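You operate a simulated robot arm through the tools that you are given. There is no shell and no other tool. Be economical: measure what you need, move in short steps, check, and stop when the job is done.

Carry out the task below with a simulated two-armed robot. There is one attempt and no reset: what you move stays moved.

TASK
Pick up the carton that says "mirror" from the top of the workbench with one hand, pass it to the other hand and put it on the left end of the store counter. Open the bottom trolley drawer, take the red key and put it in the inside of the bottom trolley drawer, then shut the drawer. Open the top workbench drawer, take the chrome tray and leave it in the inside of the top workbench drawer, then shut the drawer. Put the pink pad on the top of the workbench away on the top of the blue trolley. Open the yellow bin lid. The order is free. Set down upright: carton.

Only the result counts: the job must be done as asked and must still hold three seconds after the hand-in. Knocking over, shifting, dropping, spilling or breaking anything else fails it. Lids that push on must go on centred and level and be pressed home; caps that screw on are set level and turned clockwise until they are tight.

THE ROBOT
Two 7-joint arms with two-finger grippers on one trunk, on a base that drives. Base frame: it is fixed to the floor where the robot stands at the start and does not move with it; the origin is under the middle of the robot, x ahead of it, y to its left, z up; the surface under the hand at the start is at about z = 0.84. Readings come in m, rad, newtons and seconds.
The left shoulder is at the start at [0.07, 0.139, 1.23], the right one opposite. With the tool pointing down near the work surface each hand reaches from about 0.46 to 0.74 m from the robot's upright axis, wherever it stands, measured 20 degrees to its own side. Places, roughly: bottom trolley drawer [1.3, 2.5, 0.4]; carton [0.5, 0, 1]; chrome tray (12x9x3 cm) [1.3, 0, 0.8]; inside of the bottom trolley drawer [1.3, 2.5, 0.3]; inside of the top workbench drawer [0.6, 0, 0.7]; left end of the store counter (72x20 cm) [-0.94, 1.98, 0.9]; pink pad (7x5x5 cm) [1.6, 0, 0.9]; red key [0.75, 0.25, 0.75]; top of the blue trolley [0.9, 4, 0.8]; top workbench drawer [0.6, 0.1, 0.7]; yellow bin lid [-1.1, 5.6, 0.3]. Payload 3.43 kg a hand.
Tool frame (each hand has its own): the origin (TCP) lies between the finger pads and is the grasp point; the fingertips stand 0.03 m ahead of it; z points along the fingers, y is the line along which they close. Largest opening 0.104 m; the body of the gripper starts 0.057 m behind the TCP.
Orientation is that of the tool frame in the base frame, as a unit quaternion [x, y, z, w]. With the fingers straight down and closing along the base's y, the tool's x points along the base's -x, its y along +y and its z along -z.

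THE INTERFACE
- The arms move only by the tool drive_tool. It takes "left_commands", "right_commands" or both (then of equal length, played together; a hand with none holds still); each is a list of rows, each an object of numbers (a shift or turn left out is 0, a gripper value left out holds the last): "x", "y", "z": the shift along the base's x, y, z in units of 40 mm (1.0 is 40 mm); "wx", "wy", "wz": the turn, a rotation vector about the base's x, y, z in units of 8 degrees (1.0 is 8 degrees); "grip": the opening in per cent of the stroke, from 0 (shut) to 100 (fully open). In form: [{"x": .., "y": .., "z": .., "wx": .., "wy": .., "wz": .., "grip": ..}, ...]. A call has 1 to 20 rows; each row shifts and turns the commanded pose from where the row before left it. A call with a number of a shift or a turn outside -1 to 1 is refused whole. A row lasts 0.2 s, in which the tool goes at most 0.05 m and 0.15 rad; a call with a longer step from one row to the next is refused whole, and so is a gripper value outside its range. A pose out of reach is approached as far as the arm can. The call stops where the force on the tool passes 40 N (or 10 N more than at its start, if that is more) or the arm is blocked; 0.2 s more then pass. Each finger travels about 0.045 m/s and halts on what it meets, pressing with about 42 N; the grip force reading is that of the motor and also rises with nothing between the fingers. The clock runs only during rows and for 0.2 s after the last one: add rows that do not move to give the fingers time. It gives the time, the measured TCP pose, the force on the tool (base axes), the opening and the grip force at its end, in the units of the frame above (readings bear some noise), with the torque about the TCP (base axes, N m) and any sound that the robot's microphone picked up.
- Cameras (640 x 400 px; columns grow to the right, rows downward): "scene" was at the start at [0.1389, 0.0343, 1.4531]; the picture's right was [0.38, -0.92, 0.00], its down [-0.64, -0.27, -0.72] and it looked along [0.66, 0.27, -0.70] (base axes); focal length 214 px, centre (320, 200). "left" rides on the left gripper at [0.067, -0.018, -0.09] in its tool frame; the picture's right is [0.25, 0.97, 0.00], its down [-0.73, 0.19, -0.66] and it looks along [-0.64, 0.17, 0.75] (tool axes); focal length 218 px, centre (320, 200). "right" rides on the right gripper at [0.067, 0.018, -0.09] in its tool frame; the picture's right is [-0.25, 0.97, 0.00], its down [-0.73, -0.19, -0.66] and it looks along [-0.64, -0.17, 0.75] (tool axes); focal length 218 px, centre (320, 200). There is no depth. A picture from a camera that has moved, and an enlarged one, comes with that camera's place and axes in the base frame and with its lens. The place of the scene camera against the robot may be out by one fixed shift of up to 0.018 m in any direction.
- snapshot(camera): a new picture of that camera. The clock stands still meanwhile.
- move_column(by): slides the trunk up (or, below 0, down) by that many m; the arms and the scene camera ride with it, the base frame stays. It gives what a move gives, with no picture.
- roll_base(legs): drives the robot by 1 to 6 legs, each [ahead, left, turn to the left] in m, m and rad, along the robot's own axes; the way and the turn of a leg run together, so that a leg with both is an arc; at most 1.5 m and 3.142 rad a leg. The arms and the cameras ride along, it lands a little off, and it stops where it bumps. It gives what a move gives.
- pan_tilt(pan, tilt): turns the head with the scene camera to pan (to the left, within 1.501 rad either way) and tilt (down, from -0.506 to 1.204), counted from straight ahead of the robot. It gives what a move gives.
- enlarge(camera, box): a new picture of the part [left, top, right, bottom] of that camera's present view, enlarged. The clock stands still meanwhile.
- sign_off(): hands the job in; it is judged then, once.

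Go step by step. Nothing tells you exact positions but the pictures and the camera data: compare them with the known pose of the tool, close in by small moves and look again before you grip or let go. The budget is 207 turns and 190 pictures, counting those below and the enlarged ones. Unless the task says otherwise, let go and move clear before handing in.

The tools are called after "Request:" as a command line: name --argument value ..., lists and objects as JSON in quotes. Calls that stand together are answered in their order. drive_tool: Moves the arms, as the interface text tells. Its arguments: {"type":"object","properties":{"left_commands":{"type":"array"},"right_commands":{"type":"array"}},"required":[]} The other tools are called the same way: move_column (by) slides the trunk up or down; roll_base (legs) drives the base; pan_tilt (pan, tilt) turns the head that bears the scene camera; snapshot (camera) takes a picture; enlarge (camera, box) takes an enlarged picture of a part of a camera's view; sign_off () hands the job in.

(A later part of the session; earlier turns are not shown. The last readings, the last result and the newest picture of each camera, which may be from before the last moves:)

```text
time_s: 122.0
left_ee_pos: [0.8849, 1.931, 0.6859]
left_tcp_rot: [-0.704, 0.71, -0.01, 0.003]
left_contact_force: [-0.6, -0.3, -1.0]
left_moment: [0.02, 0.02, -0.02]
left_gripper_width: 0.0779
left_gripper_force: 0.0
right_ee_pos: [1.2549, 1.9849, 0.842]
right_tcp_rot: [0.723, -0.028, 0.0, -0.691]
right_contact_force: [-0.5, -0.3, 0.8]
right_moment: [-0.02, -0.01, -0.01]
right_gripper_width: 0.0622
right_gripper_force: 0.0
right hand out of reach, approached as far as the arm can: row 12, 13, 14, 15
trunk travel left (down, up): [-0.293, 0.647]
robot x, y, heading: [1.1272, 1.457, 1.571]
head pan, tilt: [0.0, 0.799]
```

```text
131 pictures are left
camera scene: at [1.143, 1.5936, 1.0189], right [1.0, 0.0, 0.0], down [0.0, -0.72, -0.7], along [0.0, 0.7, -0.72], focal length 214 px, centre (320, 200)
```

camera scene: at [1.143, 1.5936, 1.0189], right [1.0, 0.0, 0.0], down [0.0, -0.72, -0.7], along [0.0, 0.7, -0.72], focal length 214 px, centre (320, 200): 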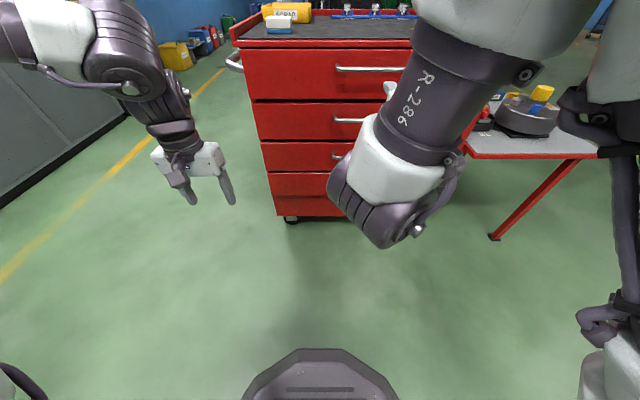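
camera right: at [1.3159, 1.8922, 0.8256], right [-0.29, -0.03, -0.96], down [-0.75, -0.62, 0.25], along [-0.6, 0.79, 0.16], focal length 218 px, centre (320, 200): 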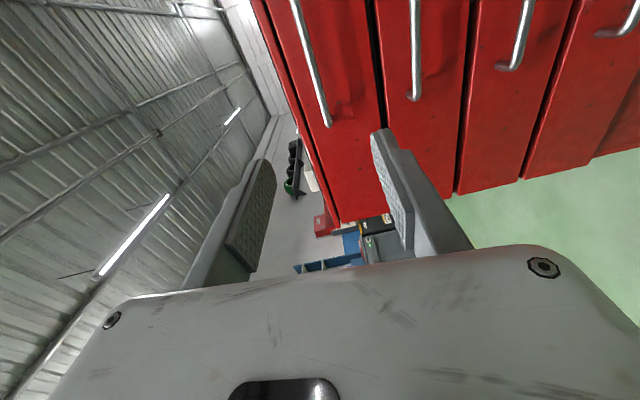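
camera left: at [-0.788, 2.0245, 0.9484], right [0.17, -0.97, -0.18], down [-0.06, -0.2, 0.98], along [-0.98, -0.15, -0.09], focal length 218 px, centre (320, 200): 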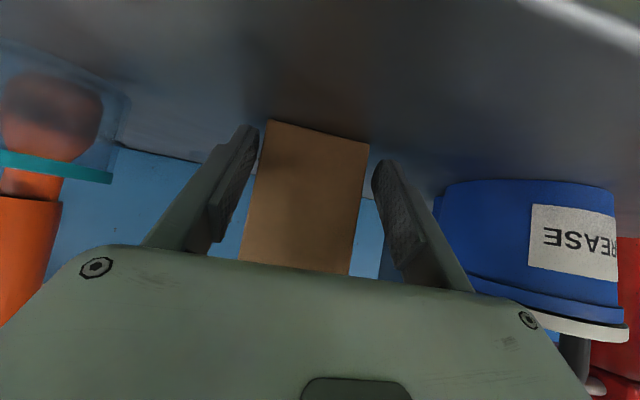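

Orientation reached. I test lowering the hand with the arm.

Request:
drive_tool --right_commands '[{"z": -0.9, "x": 0.2}, {"z": -0.9, "x": 0.2}, {"z": -0.9, "x": 0.2}, {"z": -0.9, "x": 0.2}, {"z": -0.9, "x": 0.2}, {"z": -0.9}, {}]'

Request:
snapshot --camera "scene"

```text
time_s: 123.6
left_ee_pos: [0.8858, 1.9321, 0.6862]
left_tcp_rot: [-0.704, 0.71, -0.008, 0.003]
left_contact_force: [0.2, -0.3, -0.2]
left_moment: [0.03, 0.0, 0.01]
left_gripper_width: 0.0779
left_gripper_force: 0.1
right_ee_pos: [1.2554, 1.9858, 0.8408]
right_tcp_rot: [0.723, -0.028, -0.001, -0.69]
right_contact_force: [0.8, -1.0, 0.0]
right_moment: [-0.02, 0.03, -0.02]
right_gripper_width: 0.0626
right_gripper_force: 0.0
right hand out of reach, approached as far as the arm can: row 1, 2, 3, 4, 5, 6
trunk travel left (down, up): [-0.293, 0.647]
robot x, y, heading: [1.1312, 1.461, 1.569]
head pan, tilt: [0.0, 0.799]
```

```text
130 pictures are left
camera scene: at [1.1434, 1.5939, 1.0188], right [1.0, 0.0, 0.0], down [0.0, -0.72, -0.7], along [0.0, 0.7, -0.72], focal length 214 px, centre (320, 200)
```

scene: 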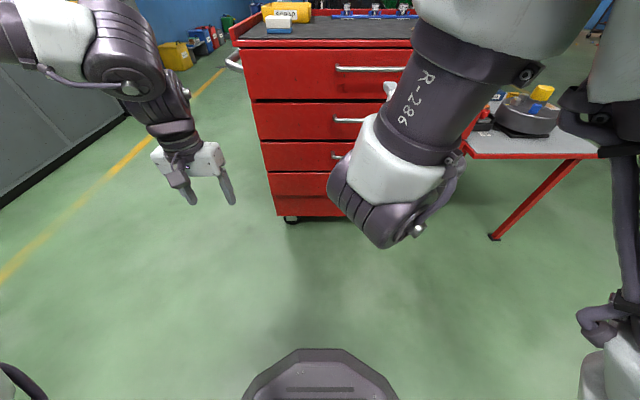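

Horizontal pointing needs a more extended arm. I move the hand forward, lower the trunk and see.

Request:
drive_tool --right_commands '[{"y": 0.8, "x": 0.3}, {"y": 0.8, "x": 0.3}, {"y": 0.8, "x": 0.3}, {"y": 0.8, "z": -0.3}, {"y": 0.8, "z": -0.3}, {"z": -0.8}, {"z": -0.8}, {}]'

Request:
snapshot --camera "scene"

```text
time_s: 125.4
left_ee_pos: [0.8857, 1.9312, 0.6858]
left_tcp_rot: [-0.704, 0.71, -0.009, 0.003]
left_contact_force: [0.5, 0.2, -0.4]
left_moment: [-0.05, -0.03, -0.07]
left_gripper_width: 0.0782
left_gripper_force: 0.0
right_ee_pos: [1.2908, 2.1451, 0.7525]
right_tcp_rot: [0.723, -0.029, 0.0, -0.69]
right_contact_force: [0.0, -0.6, 0.1]
right_moment: [0.0, 0.02, 0.0]
right_gripper_width: 0.0623
right_gripper_force: 0.1
trunk travel left (down, up): [-0.293, 0.647]
robot x, y, heading: [1.1316, 1.4583, 1.567]
head pan, tilt: [0.0, 0.799]
```

```text
129 pictures are left
camera scene: at [1.1435, 1.5938, 1.0189], right [1.0, 0.0, 0.0], down [0.0, -0.72, -0.7], along [0.0, 0.7, -0.72], focal length 214 px, centre (320, 200)
```

scene: 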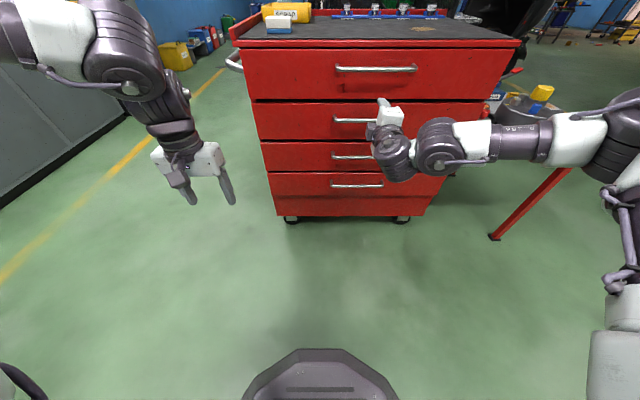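

Now it reaches well. Lower trunk then arm to handle height, staying in front of it.

Request:
move_column --by -0.27

Request:
drive_tool --right_commands '[{"z": -0.6}, {"z": -0.6}, {"z": -0.6}, {"z": -0.4}, {}]'

Request:
snapshot --camera "scene"

Request:
snapshot --camera "right"

```text
time_s: 128.2
left_ee_pos: [0.8858, 1.9311, 0.4156]
left_tcp_rot: [-0.703, 0.711, -0.008, 0.003]
left_contact_force: [-0.3, 0.1, -0.3]
left_moment: [0.01, 0.01, 0.03]
left_gripper_width: 0.0781
left_gripper_force: 0.0
right_ee_pos: [1.2907, 2.1443, 0.4835]
right_tcp_rot: [0.724, -0.028, 0.0, -0.689]
right_contact_force: [-0.1, 0.5, -0.5]
right_moment: [-0.03, 0.01, 0.0]
right_gripper_width: 0.0624
right_gripper_force: 0.0
trunk travel left (down, up): [-0.023, 0.917]
robot x, y, heading: [1.131, 1.4626, 1.568]
head pan, tilt: [0.0, 0.799]
```

```text
time_s: 129.4
left_ee_pos: [0.8866, 1.9305, 0.4154]
left_tcp_rot: [-0.704, 0.71, -0.008, 0.003]
left_contact_force: [-0.5, 1.2, 1.0]
left_moment: [0.04, 0.0, 0.0]
left_gripper_width: 0.0779
left_gripper_force: 0.1
right_ee_pos: [1.2906, 2.1449, 0.3932]
right_tcp_rot: [0.723, -0.029, 0.001, -0.69]
right_contact_force: [0.5, -0.5, -0.2]
right_moment: [-0.02, 0.01, -0.01]
right_gripper_width: 0.0627
right_gripper_force: 0.0
trunk travel left (down, up): [-0.023, 0.917]
robot x, y, heading: [1.128, 1.4571, 1.572]
head pan, tilt: [0.0, 0.799]
```

```text
128 pictures are left
camera scene: at [1.1434, 1.5939, 0.7488], right [1.0, 0.0, 0.0], down [0.0, -0.72, -0.7], along [0.0, 0.7, -0.72], focal length 214 px, centre (320, 200)
```

scene: 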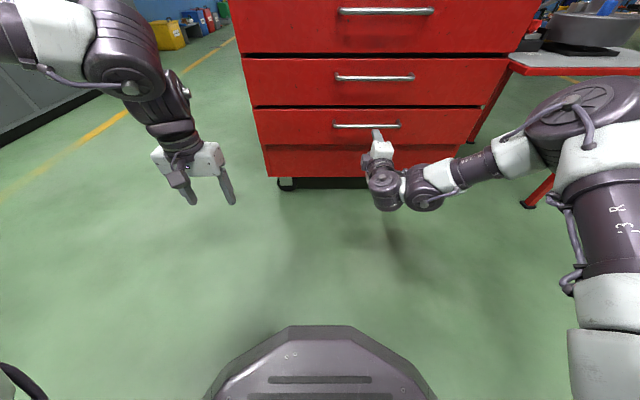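

```text
127 pictures are left
camera right: at [1.3519, 2.0515, 0.3793], right [-0.29, -0.03, -0.96], down [-0.75, -0.62, 0.25], along [-0.6, 0.79, 0.16], focal length 218 px, centre (320, 200)
```

right: 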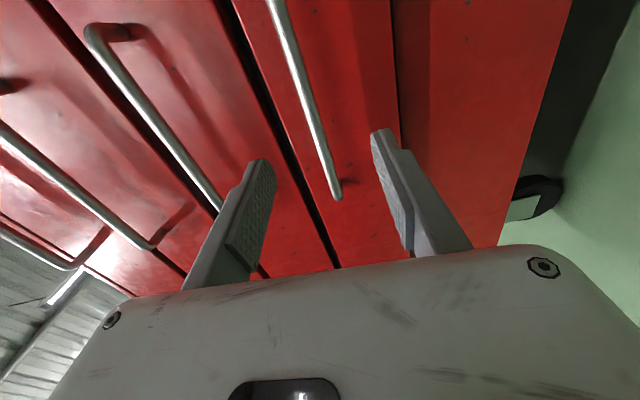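

The bar lies between the finger levels (z≈0.398). I advance 0.10 m and look.

Request:
drive_tool --right_commands '[{"y": 0.8, "z": 0.1}, {"y": 0.8}, {"y": 0.8}, {}]'

Request:
snapshot --camera "right"

```text
time_s: 130.4
left_ee_pos: [0.8853, 1.9314, 0.4153]
left_tcp_rot: [-0.704, 0.71, -0.008, 0.004]
left_contact_force: [0.6, 0.3, 0.0]
left_moment: [0.0, -0.01, 0.01]
left_gripper_width: 0.078
left_gripper_force: 0.2
right_ee_pos: [1.2911, 2.2419, 0.3972]
right_tcp_rot: [0.723, -0.028, -0.001, -0.69]
right_contact_force: [-0.8, -0.8, -0.1]
right_moment: [0.02, -0.01, -0.01]
right_gripper_width: 0.0626
right_gripper_force: 0.0
trunk travel left (down, up): [-0.023, 0.917]
robot x, y, heading: [1.1315, 1.4581, 1.567]
head pan, tilt: [0.0, 0.799]
```

```text
126 pictures are left
camera right: at [1.3522, 2.148, 0.3827], right [-0.29, -0.03, -0.96], down [-0.75, -0.62, 0.25], along [-0.6, 0.79, 0.16], focal length 218 px, centre (320, 200)
```

right: 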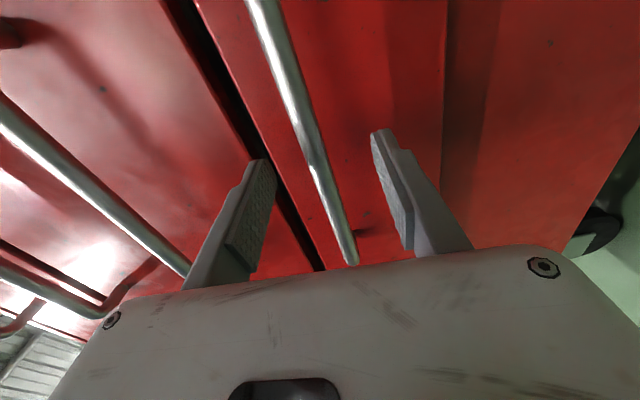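

Bar is at y≈2.26. Advance 1 cm and close on it.

Request:
drive_tool --right_commands '[{"y": 0.25}, {}, {"grip": 0}, {}, {}, {}, {}, {}, {}]'

Request:
snapshot --camera "right"

```text
time_s: 132.4
left_ee_pos: [0.886, 1.9321, 0.4163]
left_tcp_rot: [-0.704, 0.71, -0.008, 0.004]
left_contact_force: [0.7, 0.0, -0.1]
left_moment: [0.03, 0.02, -0.01]
left_gripper_width: 0.0781
left_gripper_force: 0.1
right_ee_pos: [1.2903, 2.2506, 0.3988]
right_tcp_rot: [0.723, -0.029, 0.001, -0.69]
right_contact_force: [-0.1, 1.1, 3.3]
right_moment: [0.02, -1.06, -0.01]
right_gripper_width: 0.0139
right_gripper_force: 44.7
trunk travel left (down, up): [-0.023, 0.917]
robot x, y, heading: [1.1309, 1.4611, 1.568]
head pan, tilt: [0.0, 0.799]
```

```text
125 pictures are left
camera right: at [1.3515, 2.1576, 0.3835], right [-0.29, -0.03, -0.96], down [-0.75, -0.62, 0.25], along [-0.6, 0.79, 0.16], focal length 218 px, centre (320, 200)
```

right: 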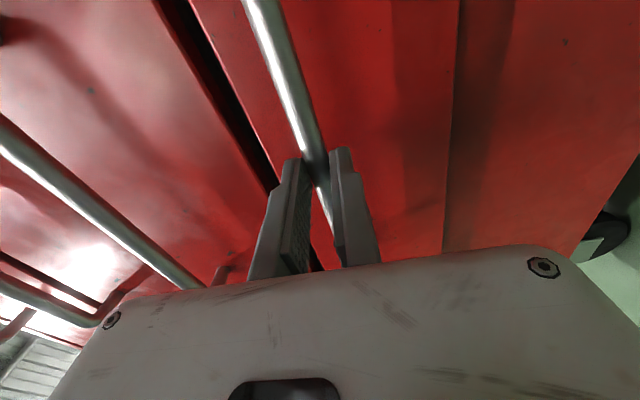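

Bar gripped. I pull the drawer by driving the base straight back 0.28 m.

Request:
roll_base --legs '[[-0.28, 0, 0]]'

Request:
snapshot --camera "scene"

```text
time_s: 134.3
left_ee_pos: [0.8855, 1.6488, 0.4157]
left_tcp_rot: [-0.704, 0.71, -0.008, 0.003]
left_contact_force: [1.0, 0.7, 0.8]
left_moment: [0.0, 0.02, -0.03]
left_gripper_width: 0.0779
left_gripper_force: 0.0
right_ee_pos: [1.2907, 1.9696, 0.3992]
right_tcp_rot: [0.724, -0.03, 0.0, -0.689]
right_contact_force: [6.7, 1.2, 1.4]
right_moment: [0.02, -1.04, 0.07]
right_gripper_width: 0.014
right_gripper_force: 44.5
trunk travel left (down, up): [-0.023, 0.917]
robot x, y, heading: [1.1284, 1.1779, 1.569]
head pan, tilt: [0.0, 0.799]
```

```text
124 pictures are left
camera scene: at [1.143, 1.3123, 0.7489], right [1.0, 0.0, 0.0], down [0.0, -0.72, -0.7], along [0.0, 0.7, -0.72], focal length 214 px, centre (320, 200)
```

scene: 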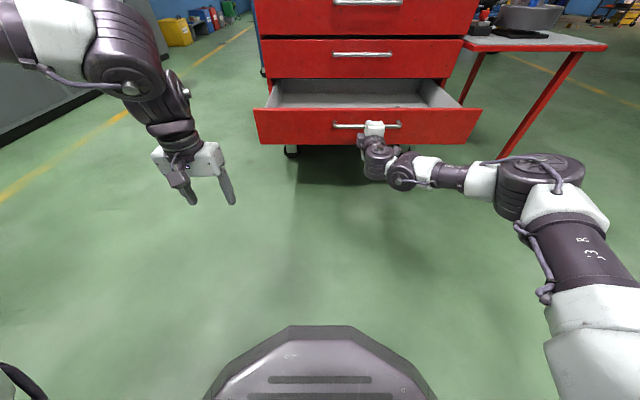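

Drawer is open by ~0.28 m. I release and back away, then raise the trunk and return the right hand to tool-down.

Request:
drive_tool --right_commands '[{"grip": 60}, {}, {}, {}]'

Request:
roll_base --legs '[[-0.15, 0, 0]]'

Request:
move_column --by 0.6

Request:
snapshot --camera "scene"

```text
time_s: 135.3
left_ee_pos: [0.8849, 1.6506, 0.4154]
left_tcp_rot: [-0.704, 0.71, -0.008, 0.003]
left_contact_force: [-1.1, -0.2, -0.4]
left_moment: [-0.02, 0.04, -0.02]
left_gripper_width: 0.0779
left_gripper_force: 0.0
right_ee_pos: [1.2895, 1.9702, 0.399]
right_tcp_rot: [0.723, -0.029, 0.0, -0.69]
right_contact_force: [0.0, -0.3, -0.8]
right_moment: [-0.01, 0.03, -0.03]
right_gripper_width: 0.0626
right_gripper_force: 0.1
trunk travel left (down, up): [-0.023, 0.917]
robot x, y, heading: [1.1293, 1.1788, 1.569]
head pan, tilt: [0.0, 0.799]
```

```text
time_s: 136.7
left_ee_pos: [0.8838, 1.4983, 0.4167]
left_tcp_rot: [-0.704, 0.71, -0.007, 0.003]
left_contact_force: [0.0, 0.1, 0.0]
left_moment: [-0.02, -0.02, -0.01]
left_gripper_width: 0.0779
left_gripper_force: 0.1
right_ee_pos: [1.2901, 1.8189, 0.3985]
right_tcp_rot: [0.723, -0.028, 0.0, -0.69]
right_contact_force: [0.4, -0.7, -0.3]
right_moment: [-0.01, -0.01, 0.01]
right_gripper_width: 0.0625
right_gripper_force: 0.1
trunk travel left (down, up): [-0.023, 0.917]
robot x, y, heading: [1.1312, 1.0271, 1.57]
head pan, tilt: [0.0, 0.799]
```

```text
refused: 0.6 is not a number from -0.4 to 0.4
```

```text
123 pictures are left
camera scene: at [1.1428, 1.1616, 0.7489], right [1.0, 0.0, 0.0], down [0.0, -0.72, -0.7], along [0.0, 0.7, -0.72], focal length 214 px, centre (320, 200)
```

scene: 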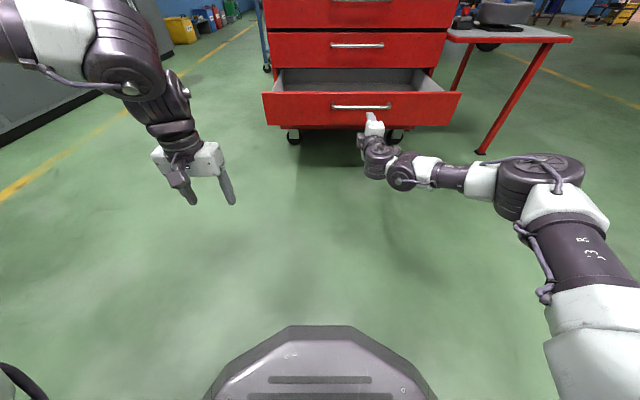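

I keep the right hand's horizontal pose for the workbench drawer too. Raise the trunk, turn round to face the bench and line up with the drawer at x≈0.6.

Request:
move_column --by 0.32

Request:
roll_base --legs '[[0.29, 0, 0], [0, 0, 1.5708], [0, 0, 1.5708], [0, -0.375, 0]]'

Request:
snapshot --camera "scene"

Request:
snapshot --camera "right"

```text
time_s: 139.9
left_ee_pos: [0.8853, 1.4997, 0.7352]
left_tcp_rot: [-0.704, 0.71, -0.008, 0.003]
left_contact_force: [0.7, 0.6, -0.4]
left_moment: [0.01, 0.01, -0.03]
left_gripper_width: 0.0782
left_gripper_force: 0.0
right_ee_pos: [1.2884, 1.8193, 0.7184]
right_tcp_rot: [0.723, -0.03, 0.0, -0.69]
right_contact_force: [0.0, -0.5, -0.8]
right_moment: [0.0, 0.01, 0.01]
right_gripper_width: 0.0621
right_gripper_force: 0.0
trunk travel left (down, up): [-0.343, 0.597]
robot x, y, heading: [1.1322, 1.0281, 1.566]
head pan, tilt: [0.0, 0.799]
```

```text
time_s: 151.5
left_ee_pos: [0.9923, 0.8493, 0.7355]
left_tcp_rot: [0.712, 0.702, -0.003, -0.008]
left_contact_force: [-1.1, -0.1, 0.1]
left_moment: [-0.01, -0.01, -0.01]
left_gripper_width: 0.0781
left_gripper_force: 0.0
right_ee_pos: [0.5859, 0.5337, 0.7191]
right_tcp_rot: [0.032, 0.723, -0.69, -0.001]
right_contact_force: [-0.3, -0.1, 0.4]
right_moment: [0.0, -0.03, -0.02]
right_gripper_width: 0.0624
right_gripper_force: 0.1
trunk travel left (down, up): [-0.343, 0.597]
robot x, y, heading: [0.7525, 1.3212, -1.576]
head pan, tilt: [0.0, 0.799]
```

```text
122 pictures are left
camera scene: at [0.7632, 1.1946, 1.0688], right [-1.0, 0.01, 0.0], down [0.01, 0.72, -0.7], along [-0.01, -0.7, -0.72], focal length 214 px, centre (320, 200)
```

scene: 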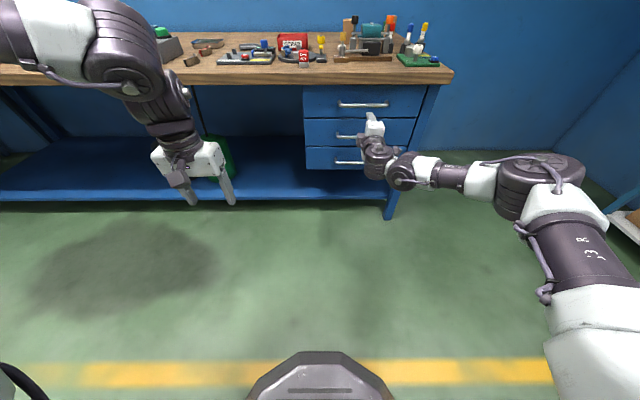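

```text
121 pictures are left
camera right: at [0.5217, 0.6264, 0.7031], right [0.29, 0.03, -0.96], down [0.75, 0.61, 0.25], along [0.59, -0.79, 0.16], focal length 218 px, centre (320, 200)
```

right: 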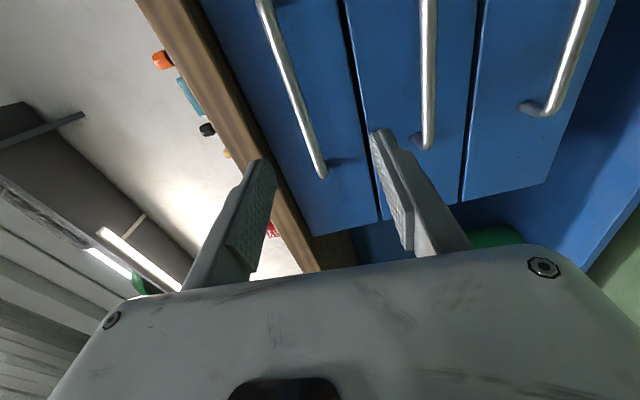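

Top drawer handle is near z≈0.735, x 0.5–0.66. I raise slightly and advance.

Request:
drive_tool --right_commands '[{"z": 0.4}, {"y": -0.8}, {"y": -0.8}, {}]'

Request:
snapshot --camera "right"

```text
time_s: 152.5
left_ee_pos: [0.9927, 0.8506, 0.7357]
left_tcp_rot: [0.713, 0.701, -0.004, -0.009]
left_contact_force: [-0.2, 1.6, 0.1]
left_moment: [-0.03, 0.02, 0.0]
left_gripper_width: 0.0781
left_gripper_force: 0.0
right_ee_pos: [0.5862, 0.4699, 0.7345]
right_tcp_rot: [0.031, 0.723, -0.691, -0.003]
right_contact_force: [0.3, 0.1, -1.2]
right_moment: [0.01, 0.0, -0.03]
right_gripper_width: 0.0627
right_gripper_force: 0.0
trunk travel left (down, up): [-0.343, 0.597]
robot x, y, heading: [0.7538, 1.3229, -1.578]
head pan, tilt: [0.0, 0.799]
```

```text
120 pictures are left
camera right: at [0.5216, 0.5625, 0.7201], right [0.29, 0.03, -0.96], down [0.75, 0.61, 0.25], along [0.59, -0.79, 0.16], focal length 218 px, centre (320, 200)
```

right: 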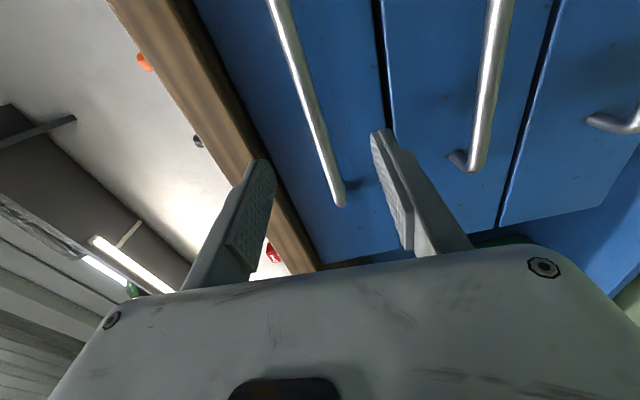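

Bar located at y≈0.39, z≈0.735. Advance and grip.

Request:
drive_tool --right_commands '[{"y": -0.6}, {"y": -0.6}, {"y": -0.6}, {}, {"grip": 0}, {}, {}, {}, {}, {}, {}]'

Request:
snapshot --camera "right"

```text
time_s: 154.9
left_ee_pos: [0.9948, 0.85, 0.7345]
left_tcp_rot: [0.713, 0.701, -0.004, -0.008]
left_contact_force: [0.8, -0.8, 0.8]
left_moment: [-0.03, 0.01, -0.02]
left_gripper_width: 0.0781
left_gripper_force: 0.1
right_ee_pos: [0.5855, 0.41, 0.7352]
right_tcp_rot: [0.031, 0.723, -0.691, -0.003]
right_contact_force: [0.0, -0.3, 2.8]
right_moment: [-0.08, 1.11, 0.16]
right_gripper_width: 0.0138
right_gripper_force: 45.0
right hand out of reach, approached as far as the arm can: row 3
trunk travel left (down, up): [-0.343, 0.597]
robot x, y, heading: [0.7473, 1.3225, -1.581]
head pan, tilt: [0.0, 0.799]
```

```text
119 pictures are left
camera right: at [0.5219, 0.5034, 0.7198], right [0.29, 0.03, -0.96], down [0.75, 0.61, 0.25], along [0.59, -0.79, 0.16], focal length 218 px, centre (320, 200)
```

right: 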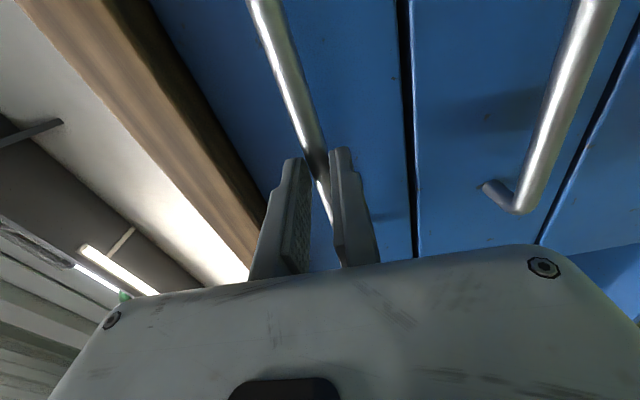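

Request:
roll_base --legs '[[-0.27, 0, 0]]'

Request:
snapshot --camera "scene"

```text
time_s: 156.8
left_ee_pos: [0.9952, 1.118, 0.7347]
left_tcp_rot: [0.712, 0.702, -0.003, -0.008]
left_contact_force: [0.4, -0.4, 0.3]
left_moment: [-0.01, -0.02, -0.02]
left_gripper_width: 0.078
left_gripper_force: 0.2
right_ee_pos: [0.5863, 0.6777, 0.7344]
right_tcp_rot: [0.032, 0.723, -0.691, -0.003]
right_contact_force: [-5.4, 0.5, 1.0]
right_moment: [-0.05, 1.05, -0.28]
right_gripper_width: 0.0139
right_gripper_force: 44.8
trunk travel left (down, up): [-0.343, 0.597]
robot x, y, heading: [0.754, 1.5934, -1.583]
head pan, tilt: [0.0, 0.799]
```

```text
118 pictures are left
camera scene: at [0.7654, 1.4634, 1.0689], right [-1.0, 0.01, 0.0], down [0.01, 0.72, -0.7], along [-0.01, -0.7, -0.72], focal length 214 px, centre (320, 200)
```

scene: 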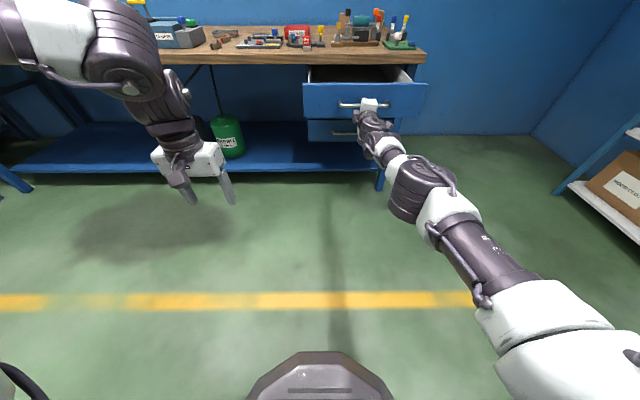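

Open. Release, back off, raise the trunk and restore the right hand to tool-down.

Request:
drive_tool --right_commands '[{"grip": 60}, {}, {}, {}]'

Request:
roll_base --legs '[[-0.12, 0, 0]]'

Request:
move_column --by 0.4

Request:
drive_tool --right_commands '[{"wx": 0.577, "wy": -0.577, "wz": -0.577}, {"wx": 0.577, "wy": -0.577, "wz": -0.577}, {"wx": 0.577, "wy": -0.577, "wz": -0.577, "y": 0.5}, {"wx": 0.577, "wy": -0.577, "wz": -0.577, "y": 0.5}, {"wx": 0.577, "wy": -0.577, "wz": -0.577, "y": 0.5}, {"wx": 0.577, "wy": -0.577, "wz": -0.577, "y": 0.5}, {"wx": 0.577, "wy": -0.577, "wz": -0.577, "y": 0.5}, {"wx": 0.577, "wy": -0.577, "wz": -0.577, "y": 0.5}, {"wx": 0.577, "wy": -0.577, "wz": -0.577, "y": 0.5}, {"wx": 0.577, "wy": -0.577, "wz": -0.577, "y": 0.5}, {"wx": 0.577, "wy": -0.577, "wz": -0.577, "y": 0.5}, {"wx": 0.577, "wy": -0.577, "wz": -0.577, "y": 0.5}, {"wx": 0.577, "wy": -0.577, "wz": -0.577, "y": 0.5}, {"wx": 0.577, "wy": -0.577, "wz": -0.577, "y": 0.5}, {"wx": 0.577, "wy": -0.577, "wz": -0.577}, {}]'

Request:
pan_tilt --pan 0.0 --tilt 0.7

Request:
snapshot --camera "scene"

```text
time_s: 157.8
left_ee_pos: [0.9949, 1.118, 0.7356]
left_tcp_rot: [0.712, 0.702, -0.004, -0.009]
left_contact_force: [-0.2, 0.0, -0.3]
left_moment: [0.01, 0.0, -0.01]
left_gripper_width: 0.0782
left_gripper_force: 0.0
right_ee_pos: [0.586, 0.6781, 0.7347]
right_tcp_rot: [0.032, 0.724, -0.689, -0.003]
right_contact_force: [1.6, -0.3, 0.5]
right_moment: [-0.01, -0.02, -0.01]
right_gripper_width: 0.0624
right_gripper_force: 0.0
trunk travel left (down, up): [-0.343, 0.597]
robot x, y, heading: [0.7557, 1.5935, -1.581]
head pan, tilt: [0.0, 0.799]
```

```text
time_s: 159.1
left_ee_pos: [0.9961, 1.2389, 0.7358]
left_tcp_rot: [0.712, 0.702, -0.004, -0.007]
left_contact_force: [1.1, 0.2, 0.3]
left_moment: [-0.02, 0.0, 0.0]
left_gripper_width: 0.078
left_gripper_force: 0.0
right_ee_pos: [0.5885, 0.7993, 0.7359]
right_tcp_rot: [0.032, 0.723, -0.69, -0.003]
right_contact_force: [0.4, 1.0, 0.4]
right_moment: [0.03, 0.01, 0.0]
right_gripper_width: 0.0625
right_gripper_force: 0.0
trunk travel left (down, up): [-0.343, 0.597]
robot x, y, heading: [0.7567, 1.7119, -1.581]
head pan, tilt: [0.0, 0.799]
```

```text
time_s: 162.9
left_ee_pos: [0.9976, 1.2373, 1.1351]
left_tcp_rot: [0.713, 0.702, -0.004, -0.009]
left_contact_force: [0.3, -0.4, 0.6]
left_moment: [-0.01, -0.02, -0.03]
left_gripper_width: 0.0783
left_gripper_force: 0.2
right_ee_pos: [0.5881, 0.7966, 1.1348]
right_tcp_rot: [0.032, 0.723, -0.69, -0.003]
right_contact_force: [-0.2, 0.7, -0.3]
right_moment: [-0.02, -0.04, -0.03]
right_gripper_width: 0.0624
right_gripper_force: 0.2
trunk travel left (down, up): [-0.743, 0.197]
robot x, y, heading: [0.7533, 1.7122, -1.585]
head pan, tilt: [0.0, 0.799]
```

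```text
time_s: 166.3
left_ee_pos: [0.997, 1.2378, 1.1349]
left_tcp_rot: [0.713, 0.701, -0.003, -0.009]
left_contact_force: [-0.7, 0.7, 0.9]
left_moment: [0.0, 0.01, -0.01]
left_gripper_width: 0.078
left_gripper_force: 0.0
right_ee_pos: [0.5868, 1.0449, 1.135]
right_tcp_rot: [0.721, 0.692, 0.035, -0.001]
right_contact_force: [-0.5, -0.3, 0.2]
right_moment: [0.01, 0.02, 0.01]
right_gripper_width: 0.0625
right_gripper_force: 0.1
right hand out of reach, approached as far as the arm can: row 2, 3, 4
trunk travel left (down, up): [-0.743, 0.197]
robot x, y, heading: [0.7544, 1.7112, -1.581]
head pan, tilt: [0.0, 0.799]
```

```text
time_s: 167.0
left_ee_pos: [0.9965, 1.2382, 1.1353]
left_tcp_rot: [0.713, 0.701, -0.003, -0.01]
left_contact_force: [-0.8, 0.5, -1.3]
left_moment: [-0.01, -0.04, -0.02]
left_gripper_width: 0.0781
left_gripper_force: 0.1
right_ee_pos: [0.587, 1.0444, 1.1356]
right_tcp_rot: [0.721, 0.692, 0.034, -0.001]
right_contact_force: [0.6, 0.1, 0.3]
right_moment: [0.01, 0.0, 0.01]
right_gripper_width: 0.0624
right_gripper_force: 0.1
trunk travel left (down, up): [-0.743, 0.197]
robot x, y, heading: [0.7588, 1.7101, -1.582]
head pan, tilt: [0.0, 0.7]
```

```text
117 pictures are left
camera scene: at [0.767, 1.5782, 1.4771], right [-1.0, 0.01, 0.0], down [0.01, 0.64, -0.76], along [-0.01, -0.76, -0.64], focal length 214 px, centre (320, 200)
```

scene: 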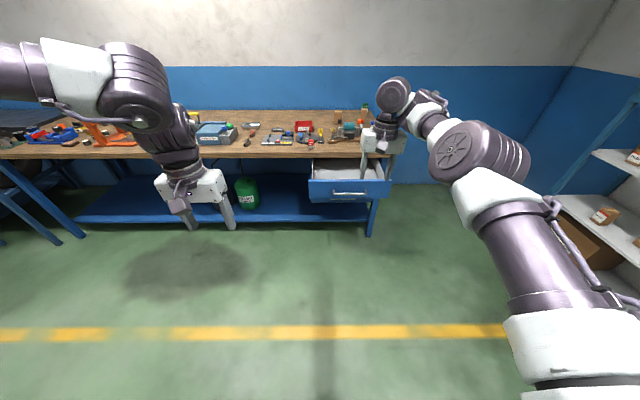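

Both drawers are open. Now I straighten the right hand, and drive to the chrome tray / pink pad part of the bench.

Request:
drive_tool --right_commands '[{"wx": -0.33, "wy": 0.35, "wz": 0.25, "z": 0.9, "grip": 100}, {"z": 0.9}, {"z": 0.9}, {}]' --left_commands '[{"z": 0.9}, {"z": 0.9}, {"z": 0.9}, {}]'

Request:
roll_base --legs '[[0, 0.77, 0], [0.85, 0, 0]]'

Request:
snapshot --camera "scene"

Request:
snapshot --camera "right"

```text
time_s: 168.0
left_ee_pos: [0.999, 1.2427, 1.2402]
left_tcp_rot: [0.712, 0.702, -0.006, -0.009]
left_contact_force: [0.4, -0.1, 0.1]
left_moment: [0.02, 0.02, -0.03]
left_gripper_width: 0.0783
left_gripper_force: 0.0
left hand out of reach, approached as far as the arm can: row 3
right_ee_pos: [0.597, 1.039, 1.2439]
right_tcp_rot: [0.71, 0.705, 0.001, -0.003]
right_contact_force: [0.2, 0.1, 0.2]
right_moment: [-0.04, -0.03, 0.04]
right_gripper_width: 0.104
right_gripper_force: 0.0
right hand out of reach, approached as far as the arm can: row 1, 2
trunk travel left (down, up): [-0.743, 0.197]
robot x, y, heading: [0.7565, 1.7128, -1.582]
head pan, tilt: [0.0, 0.7]
```

```text
time_s: 176.3
left_ee_pos: [1.7655, 0.3777, 1.2397]
left_tcp_rot: [0.711, 0.703, -0.005, -0.008]
left_contact_force: [-0.5, -0.3, 0.5]
left_moment: [0.0, 0.0, 0.03]
left_gripper_width: 0.0784
left_gripper_force: 0.1
right_ee_pos: [1.3625, 0.1726, 1.2444]
right_tcp_rot: [0.708, 0.706, 0.0, -0.002]
right_contact_force: [-0.2, 0.4, -0.6]
right_moment: [-0.01, -0.04, 0.01]
right_gripper_width: 0.1041
right_gripper_force: 0.1
trunk travel left (down, up): [-0.743, 0.197]
robot x, y, heading: [1.5172, 0.8438, -1.578]
head pan, tilt: [0.0, 0.7]
```

```text
116 pictures are left
camera scene: at [1.5318, 0.7135, 1.4772], right [-1.0, 0.0, 0.0], down [0.0, 0.64, -0.77], along [0.0, -0.77, -0.64], focal length 214 px, centre (320, 200)
```

scene: 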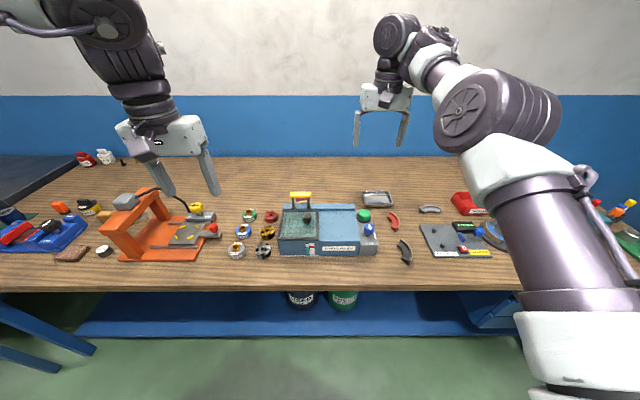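

```text
115 pictures are left
camera right: at [1.3793, 0.2404, 1.3349], right [0.97, -0.26, 0.0], down [-0.19, -0.73, 0.65], along [-0.17, -0.63, -0.76], focal length 218 px, centre (320, 200)
```

right: 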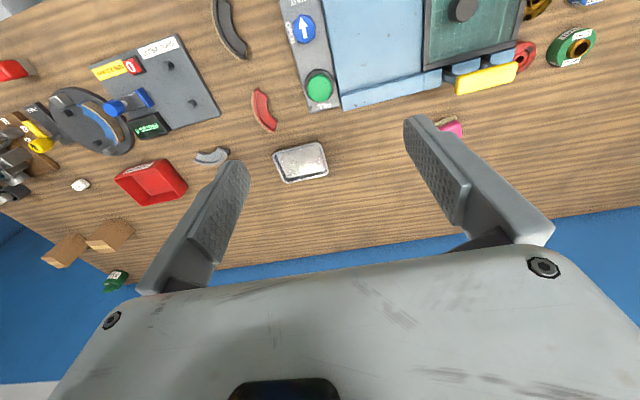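

Request:
roll_base --legs '[[0.16, -0.06, 0]]'

Request:
drive_tool --right_commands '[{"wz": 0.9375, "z": -0.7}, {"wz": 0.9375, "z": -0.7}, {"wz": 0.9375, "z": -0.7}, {"wz": 0.9375, "z": -0.7}, {"wz": 0.9375}, {"wz": 0.9375}, {"wz": 0.9375}, {"wz": 0.9375}, {"wz": 0.9375}, {"wz": 0.9375}, {"wz": 0.9375}, {"wz": 0.9375}, {}]'

Request:
snapshot --camera "right"

```text
time_s: 177.7
left_ee_pos: [1.7053, 0.2232, 1.2403]
left_tcp_rot: [0.711, 0.703, -0.007, -0.008]
left_contact_force: [-0.1, 0.3, 0.3]
left_moment: [-0.01, 0.02, 0.02]
left_gripper_width: 0.078
left_gripper_force: 0.0
right_ee_pos: [1.3051, 0.0175, 1.2456]
right_tcp_rot: [0.708, 0.706, 0.0, -0.001]
right_contact_force: [0.2, -0.1, -0.6]
right_moment: [-0.02, 0.03, 0.03]
right_gripper_width: 0.1041
right_gripper_force: 0.0
trunk travel left (down, up): [-0.743, 0.197]
robot x, y, heading: [1.4576, 0.6897, -1.573]
head pan, tilt: [0.0, 0.7]
```

```text
time_s: 180.5
left_ee_pos: [1.7047, 0.2185, 1.239]
left_tcp_rot: [0.711, 0.703, -0.006, -0.007]
left_contact_force: [0.3, -0.2, 0.6]
left_moment: [0.0, -0.03, -0.03]
left_gripper_width: 0.0781
left_gripper_force: 0.1
right_ee_pos: [1.3038, 0.0134, 1.132]
right_tcp_rot: [-0.001, 1.0, -0.001, -0.001]
right_contact_force: [0.0, -0.5, 0.4]
right_moment: [-0.02, 0.0, 0.0]
right_gripper_width: 0.1039
right_gripper_force: 0.1
trunk travel left (down, up): [-0.743, 0.197]
robot x, y, heading: [1.4583, 0.6833, -1.579]
head pan, tilt: [0.0, 0.7]
```

```text
114 pictures are left
camera right: at [1.235, 0.0315, 1.2228], right [0.25, 0.97, 0.0], down [0.73, -0.19, 0.65], along [0.63, -0.17, -0.76], focal length 218 px, centre (320, 200)
```

right: 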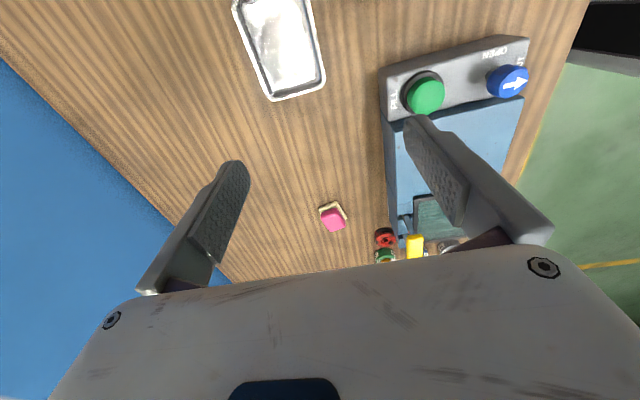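

Tray centre is about (1.258, -0.026), short side along y. I position over it and descend.

Request:
drive_tool --right_commands '[{"x": -0.58, "y": -0.5}, {"x": -0.58, "y": -0.5}, {"z": -0.9}, {"z": -0.9}, {"z": -0.9}, {"z": -0.9}, {}]'

Request:
snapshot --camera "right"

Request:
enlarge --camera "scene" --box '[300, 110, 460, 250]'

```text
time_s: 182.1
left_ee_pos: [1.7052, 0.2199, 1.239]
left_tcp_rot: [0.711, 0.703, -0.006, -0.009]
left_contact_force: [-0.2, 0.1, -0.3]
left_moment: [0.01, 0.01, 0.0]
left_gripper_width: 0.0778
left_gripper_force: 0.1
right_ee_pos: [1.2569, -0.0264, 0.99]
right_tcp_rot: [0.001, 1.0, -0.001, -0.002]
right_contact_force: [-0.4, 0.3, 0.2]
right_moment: [0.04, 0.01, 0.03]
right_gripper_width: 0.1042
right_gripper_force: 0.1
trunk travel left (down, up): [-0.743, 0.197]
robot x, y, heading: [1.462, 0.6855, -1.57]
head pan, tilt: [0.0, 0.7]
```

```text
113 pictures are left
camera right: at [1.1877, -0.009, 1.0799], right [0.25, 0.97, 0.0], down [0.73, -0.19, 0.65], along [0.63, -0.17, -0.76], focal length 218 px, centre (320, 200)
```

right: 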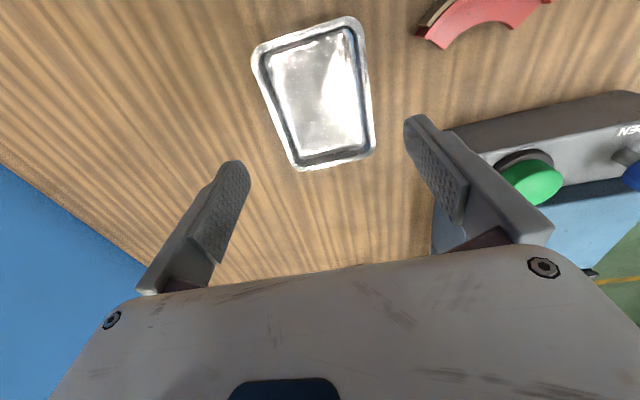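

```text
2.86 times, centred on (380, 180) of scene
camera zoom: at [1.4713, 0.5543, 1.4771], right [-1.0, 0.0, 0.0], down [0.0, 0.64, -0.76], along [0.0, -0.76, -0.64], focal length 613 px, centre (149, 257)
```

zoom: 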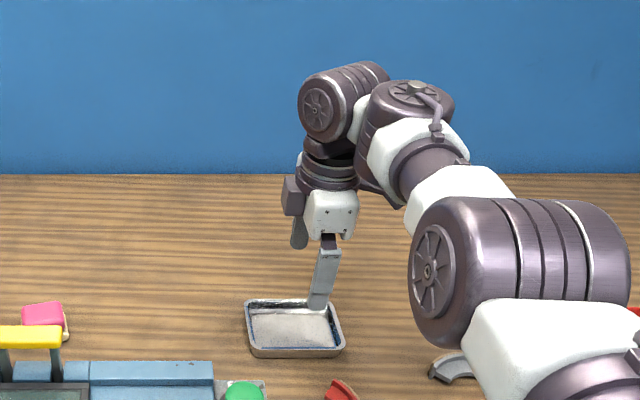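

Aligned within 2 mm. Descend around the tray and grip.

Request:
drive_tool --right_commands '[{"y": -0.05, "z": -0.9}, {"z": -0.9}, {"z": -0.6}, {"z": -0.4}, {}]'

Request:
snapshot --camera "right"

```text
time_s: 183.3
left_ee_pos: [1.7037, 0.2193, 1.239]
left_tcp_rot: [0.712, 0.703, -0.005, -0.008]
left_contact_force: [0.4, 0.4, -0.1]
left_moment: [-0.02, -0.01, 0.0]
left_gripper_width: 0.078
left_gripper_force: 0.0
right_ee_pos: [1.2569, -0.0199, 0.8899]
right_tcp_rot: [0.001, 1.0, -0.002, -0.001]
right_contact_force: [0.6, -0.7, 0.3]
right_moment: [0.01, -0.01, -0.01]
right_gripper_width: 0.1038
right_gripper_force: 0.1
right hand out of reach, approached as far as the arm can: row 3, 4
trunk travel left (down, up): [-0.743, 0.197]
robot x, y, heading: [1.4595, 0.6894, -1.577]
head pan, tilt: [0.0, 0.7]
```

```text
111 pictures are left
camera right: at [1.1875, -0.0027, 0.9806], right [0.25, 0.97, 0.0], down [0.73, -0.19, 0.65], along [0.63, -0.17, -0.76], focal length 218 px, centre (320, 200)
```

right: 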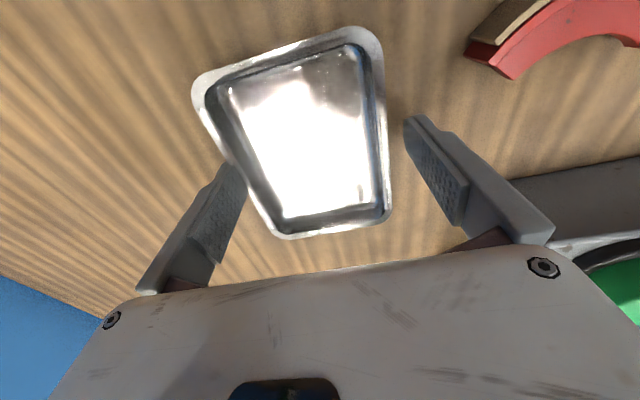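

At the reach limit; I lift, lower the trunk by 0.1 m to gain reach, and retry.

Request:
drive_tool --right_commands '[{"z": 0.9}, {"z": 0.9}, {"z": 0.9}, {"z": 0.9}, {"y": -0.2}, {}]'

Request:
move_column --by -0.1

Request:
drive_tool --right_commands '[{"z": -0.5}, {"z": -0.4}, {}]'

Request:
snapshot --camera "right"

```text
time_s: 184.7
left_ee_pos: [1.7056, 0.2189, 1.2398]
left_tcp_rot: [0.711, 0.703, -0.005, -0.008]
left_contact_force: [0.3, -0.8, -0.4]
left_moment: [0.02, -0.03, 0.01]
left_gripper_width: 0.0779
left_gripper_force: 0.2
right_ee_pos: [1.257, -0.0286, 1.034]
right_tcp_rot: [0.001, 1.0, -0.001, -0.002]
right_contact_force: [-0.7, -0.2, -0.9]
right_moment: [-0.02, -0.02, 0.01]
right_gripper_width: 0.1041
right_gripper_force: 0.2
trunk travel left (down, up): [-0.743, 0.197]
robot x, y, heading: [1.4582, 0.6852, -1.574]
head pan, tilt: [0.0, 0.7]
```

```text
time_s: 186.1
left_ee_pos: [1.7053, 0.2204, 1.1397]
left_tcp_rot: [0.711, 0.703, -0.005, -0.008]
left_contact_force: [-0.2, 1.1, 0.7]
left_moment: [0.01, -0.01, 0.0]
left_gripper_width: 0.078
left_gripper_force: 0.0
right_ee_pos: [1.2569, -0.0277, 0.935]
right_tcp_rot: [0.001, 1.0, -0.001, -0.002]
right_contact_force: [-0.4, 0.0, 1.1]
right_moment: [0.0, 0.0, -0.02]
right_gripper_width: 0.1042
right_gripper_force: 0.1
trunk travel left (down, up): [-0.643, 0.297]
robot x, y, heading: [1.4579, 0.6825, -1.575]
head pan, tilt: [0.0, 0.7]
```

```text
time_s: 186.9
left_ee_pos: [1.7036, 0.2203, 1.1398]
left_tcp_rot: [0.711, 0.703, -0.006, -0.008]
left_contact_force: [-0.3, 0.3, 0.5]
left_moment: [-0.04, -0.02, 0.01]
left_gripper_width: 0.0782
left_gripper_force: 0.1
right_ee_pos: [1.2574, -0.0279, 0.8982]
right_tcp_rot: [0.001, 1.0, 0.0, -0.002]
right_contact_force: [0.4, 0.1, 0.6]
right_moment: [0.02, 0.0, -0.03]
right_gripper_width: 0.1038
right_gripper_force: 0.0
trunk travel left (down, up): [-0.643, 0.297]
robot x, y, heading: [1.4563, 0.6877, -1.575]
head pan, tilt: [0.0, 0.7]
```

```text
110 pictures are left
camera right: at [1.188, -0.0096, 0.9889], right [0.25, 0.97, 0.0], down [0.73, -0.19, 0.65], along [0.63, -0.17, -0.76], focal length 218 px, centre (320, 200)
```

right: 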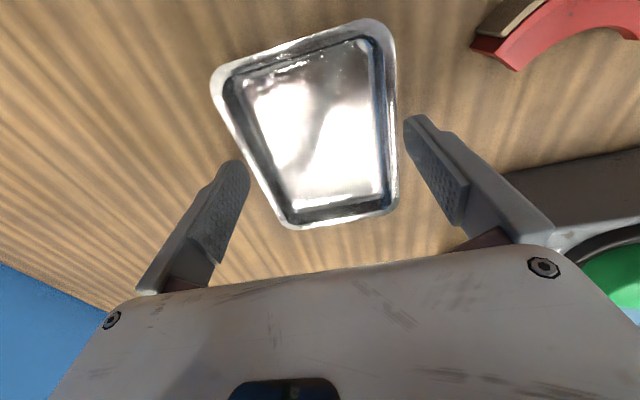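

Request:
drive_tool --right_commands '[{"z": -0.3}, {"z": -0.2}, {}, {"grip": 0}, {}, {}, {}]'

Request:
snapshot --camera "right"

```text
time_s: 188.5
left_ee_pos: [1.7047, 0.2199, 1.1388]
left_tcp_rot: [0.711, 0.703, -0.005, -0.007]
left_contact_force: [0.2, 0.4, -0.2]
left_moment: [0.01, 0.02, 0.01]
left_gripper_width: 0.078
left_gripper_force: 0.1
right_ee_pos: [1.2561, -0.0269, 0.8782]
right_tcp_rot: [0.001, 1.0, 0.0, -0.002]
right_contact_force: [-0.6, -0.7, -0.8]
right_moment: [0.07, 0.09, 0.0]
right_gripper_width: 0.0898
right_gripper_force: 42.4
trunk travel left (down, up): [-0.643, 0.297]
robot x, y, heading: [1.4594, 0.686, -1.577]
head pan, tilt: [0.0, 0.7]
```

```text
109 pictures are left
camera right: at [1.1875, -0.0096, 0.9687], right [0.25, 0.97, 0.0], down [0.73, -0.19, 0.65], along [0.63, -0.17, -0.76], focal length 218 px, centre (320, 200)
```

right: 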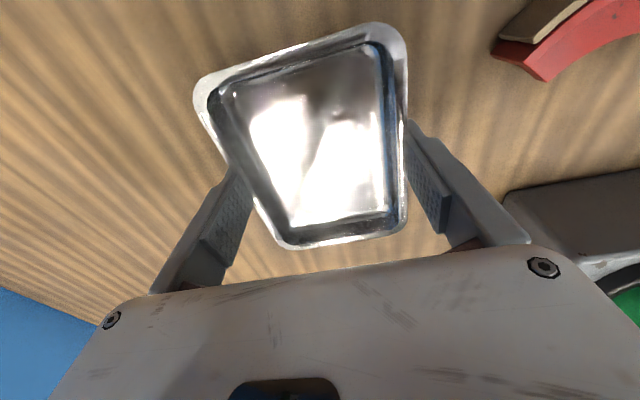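

Tray gripped. I lift it and move the left hand over the pink pad.

Request:
drive_tool --right_commands '[{"z": 0.9}, {"z": 0.9}, {"z": 0.9}, {"z": 0.9}, {"z": 0.9}, {}, {}, {}]' --left_commands '[{"y": -0.8, "x": -0.4, "grip": 90}, {"y": -0.8, "x": -0.4}, {"y": -0.8, "x": -0.4}, {"y": -0.8, "x": -0.4}, {"y": -0.8, "x": -0.4}, {"y": -0.8, "x": -0.4}, {"y": -0.8}, {}]'

Request:
snapshot --camera "left"

Request:
snapshot --camera "scene"

```text
time_s: 190.3
left_ee_pos: [1.7103, 0.1582, 1.057]
left_tcp_rot: [0.711, 0.703, -0.008, -0.008]
left_contact_force: [-0.4, -0.5, 0.4]
left_moment: [0.01, -0.01, 0.03]
left_gripper_width: 0.0935
left_gripper_force: 0.1
left hand out of reach, approached as far as the arm can: row 1, 2, 3, 4, 5, 6, 7
right_ee_pos: [1.2566, -0.0268, 1.0596]
right_tcp_rot: [0.001, 1.0, -0.001, -0.001]
right_contact_force: [-0.1, 0.9, -2.7]
right_moment: [-0.01, 0.0, 0.01]
right_gripper_width: 0.0898
right_gripper_force: 42.0
trunk travel left (down, up): [-0.643, 0.297]
robot x, y, heading: [1.4599, 0.6867, -1.578]
head pan, tilt: [0.0, 0.7]
```

```text
108 pictures are left
camera left: at [1.6953, 0.2271, 1.1464], right [0.97, 0.24, -0.02], down [0.2, -0.73, 0.65], along [0.14, -0.64, -0.76], focal length 218 px, centre (320, 200)
```

left: 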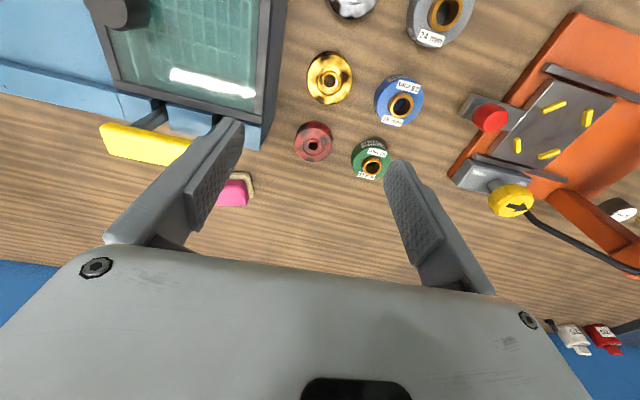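

```text
107 pictures are left
camera scene: at [1.4711, 0.5542, 1.3771], right [-1.0, 0.0, 0.0], down [0.0, 0.64, -0.76], along [0.0, -0.76, -0.64], focal length 214 px, centre (320, 200)
```

scene: 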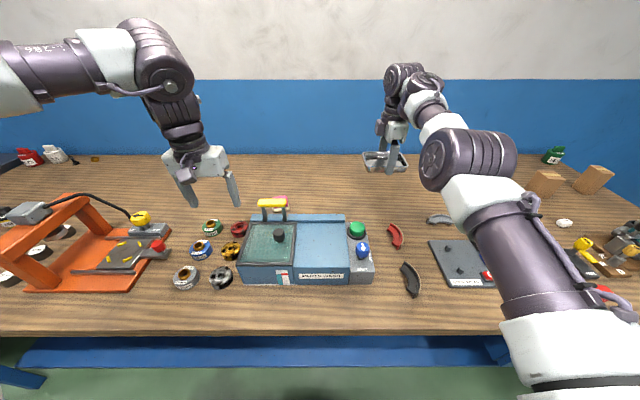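

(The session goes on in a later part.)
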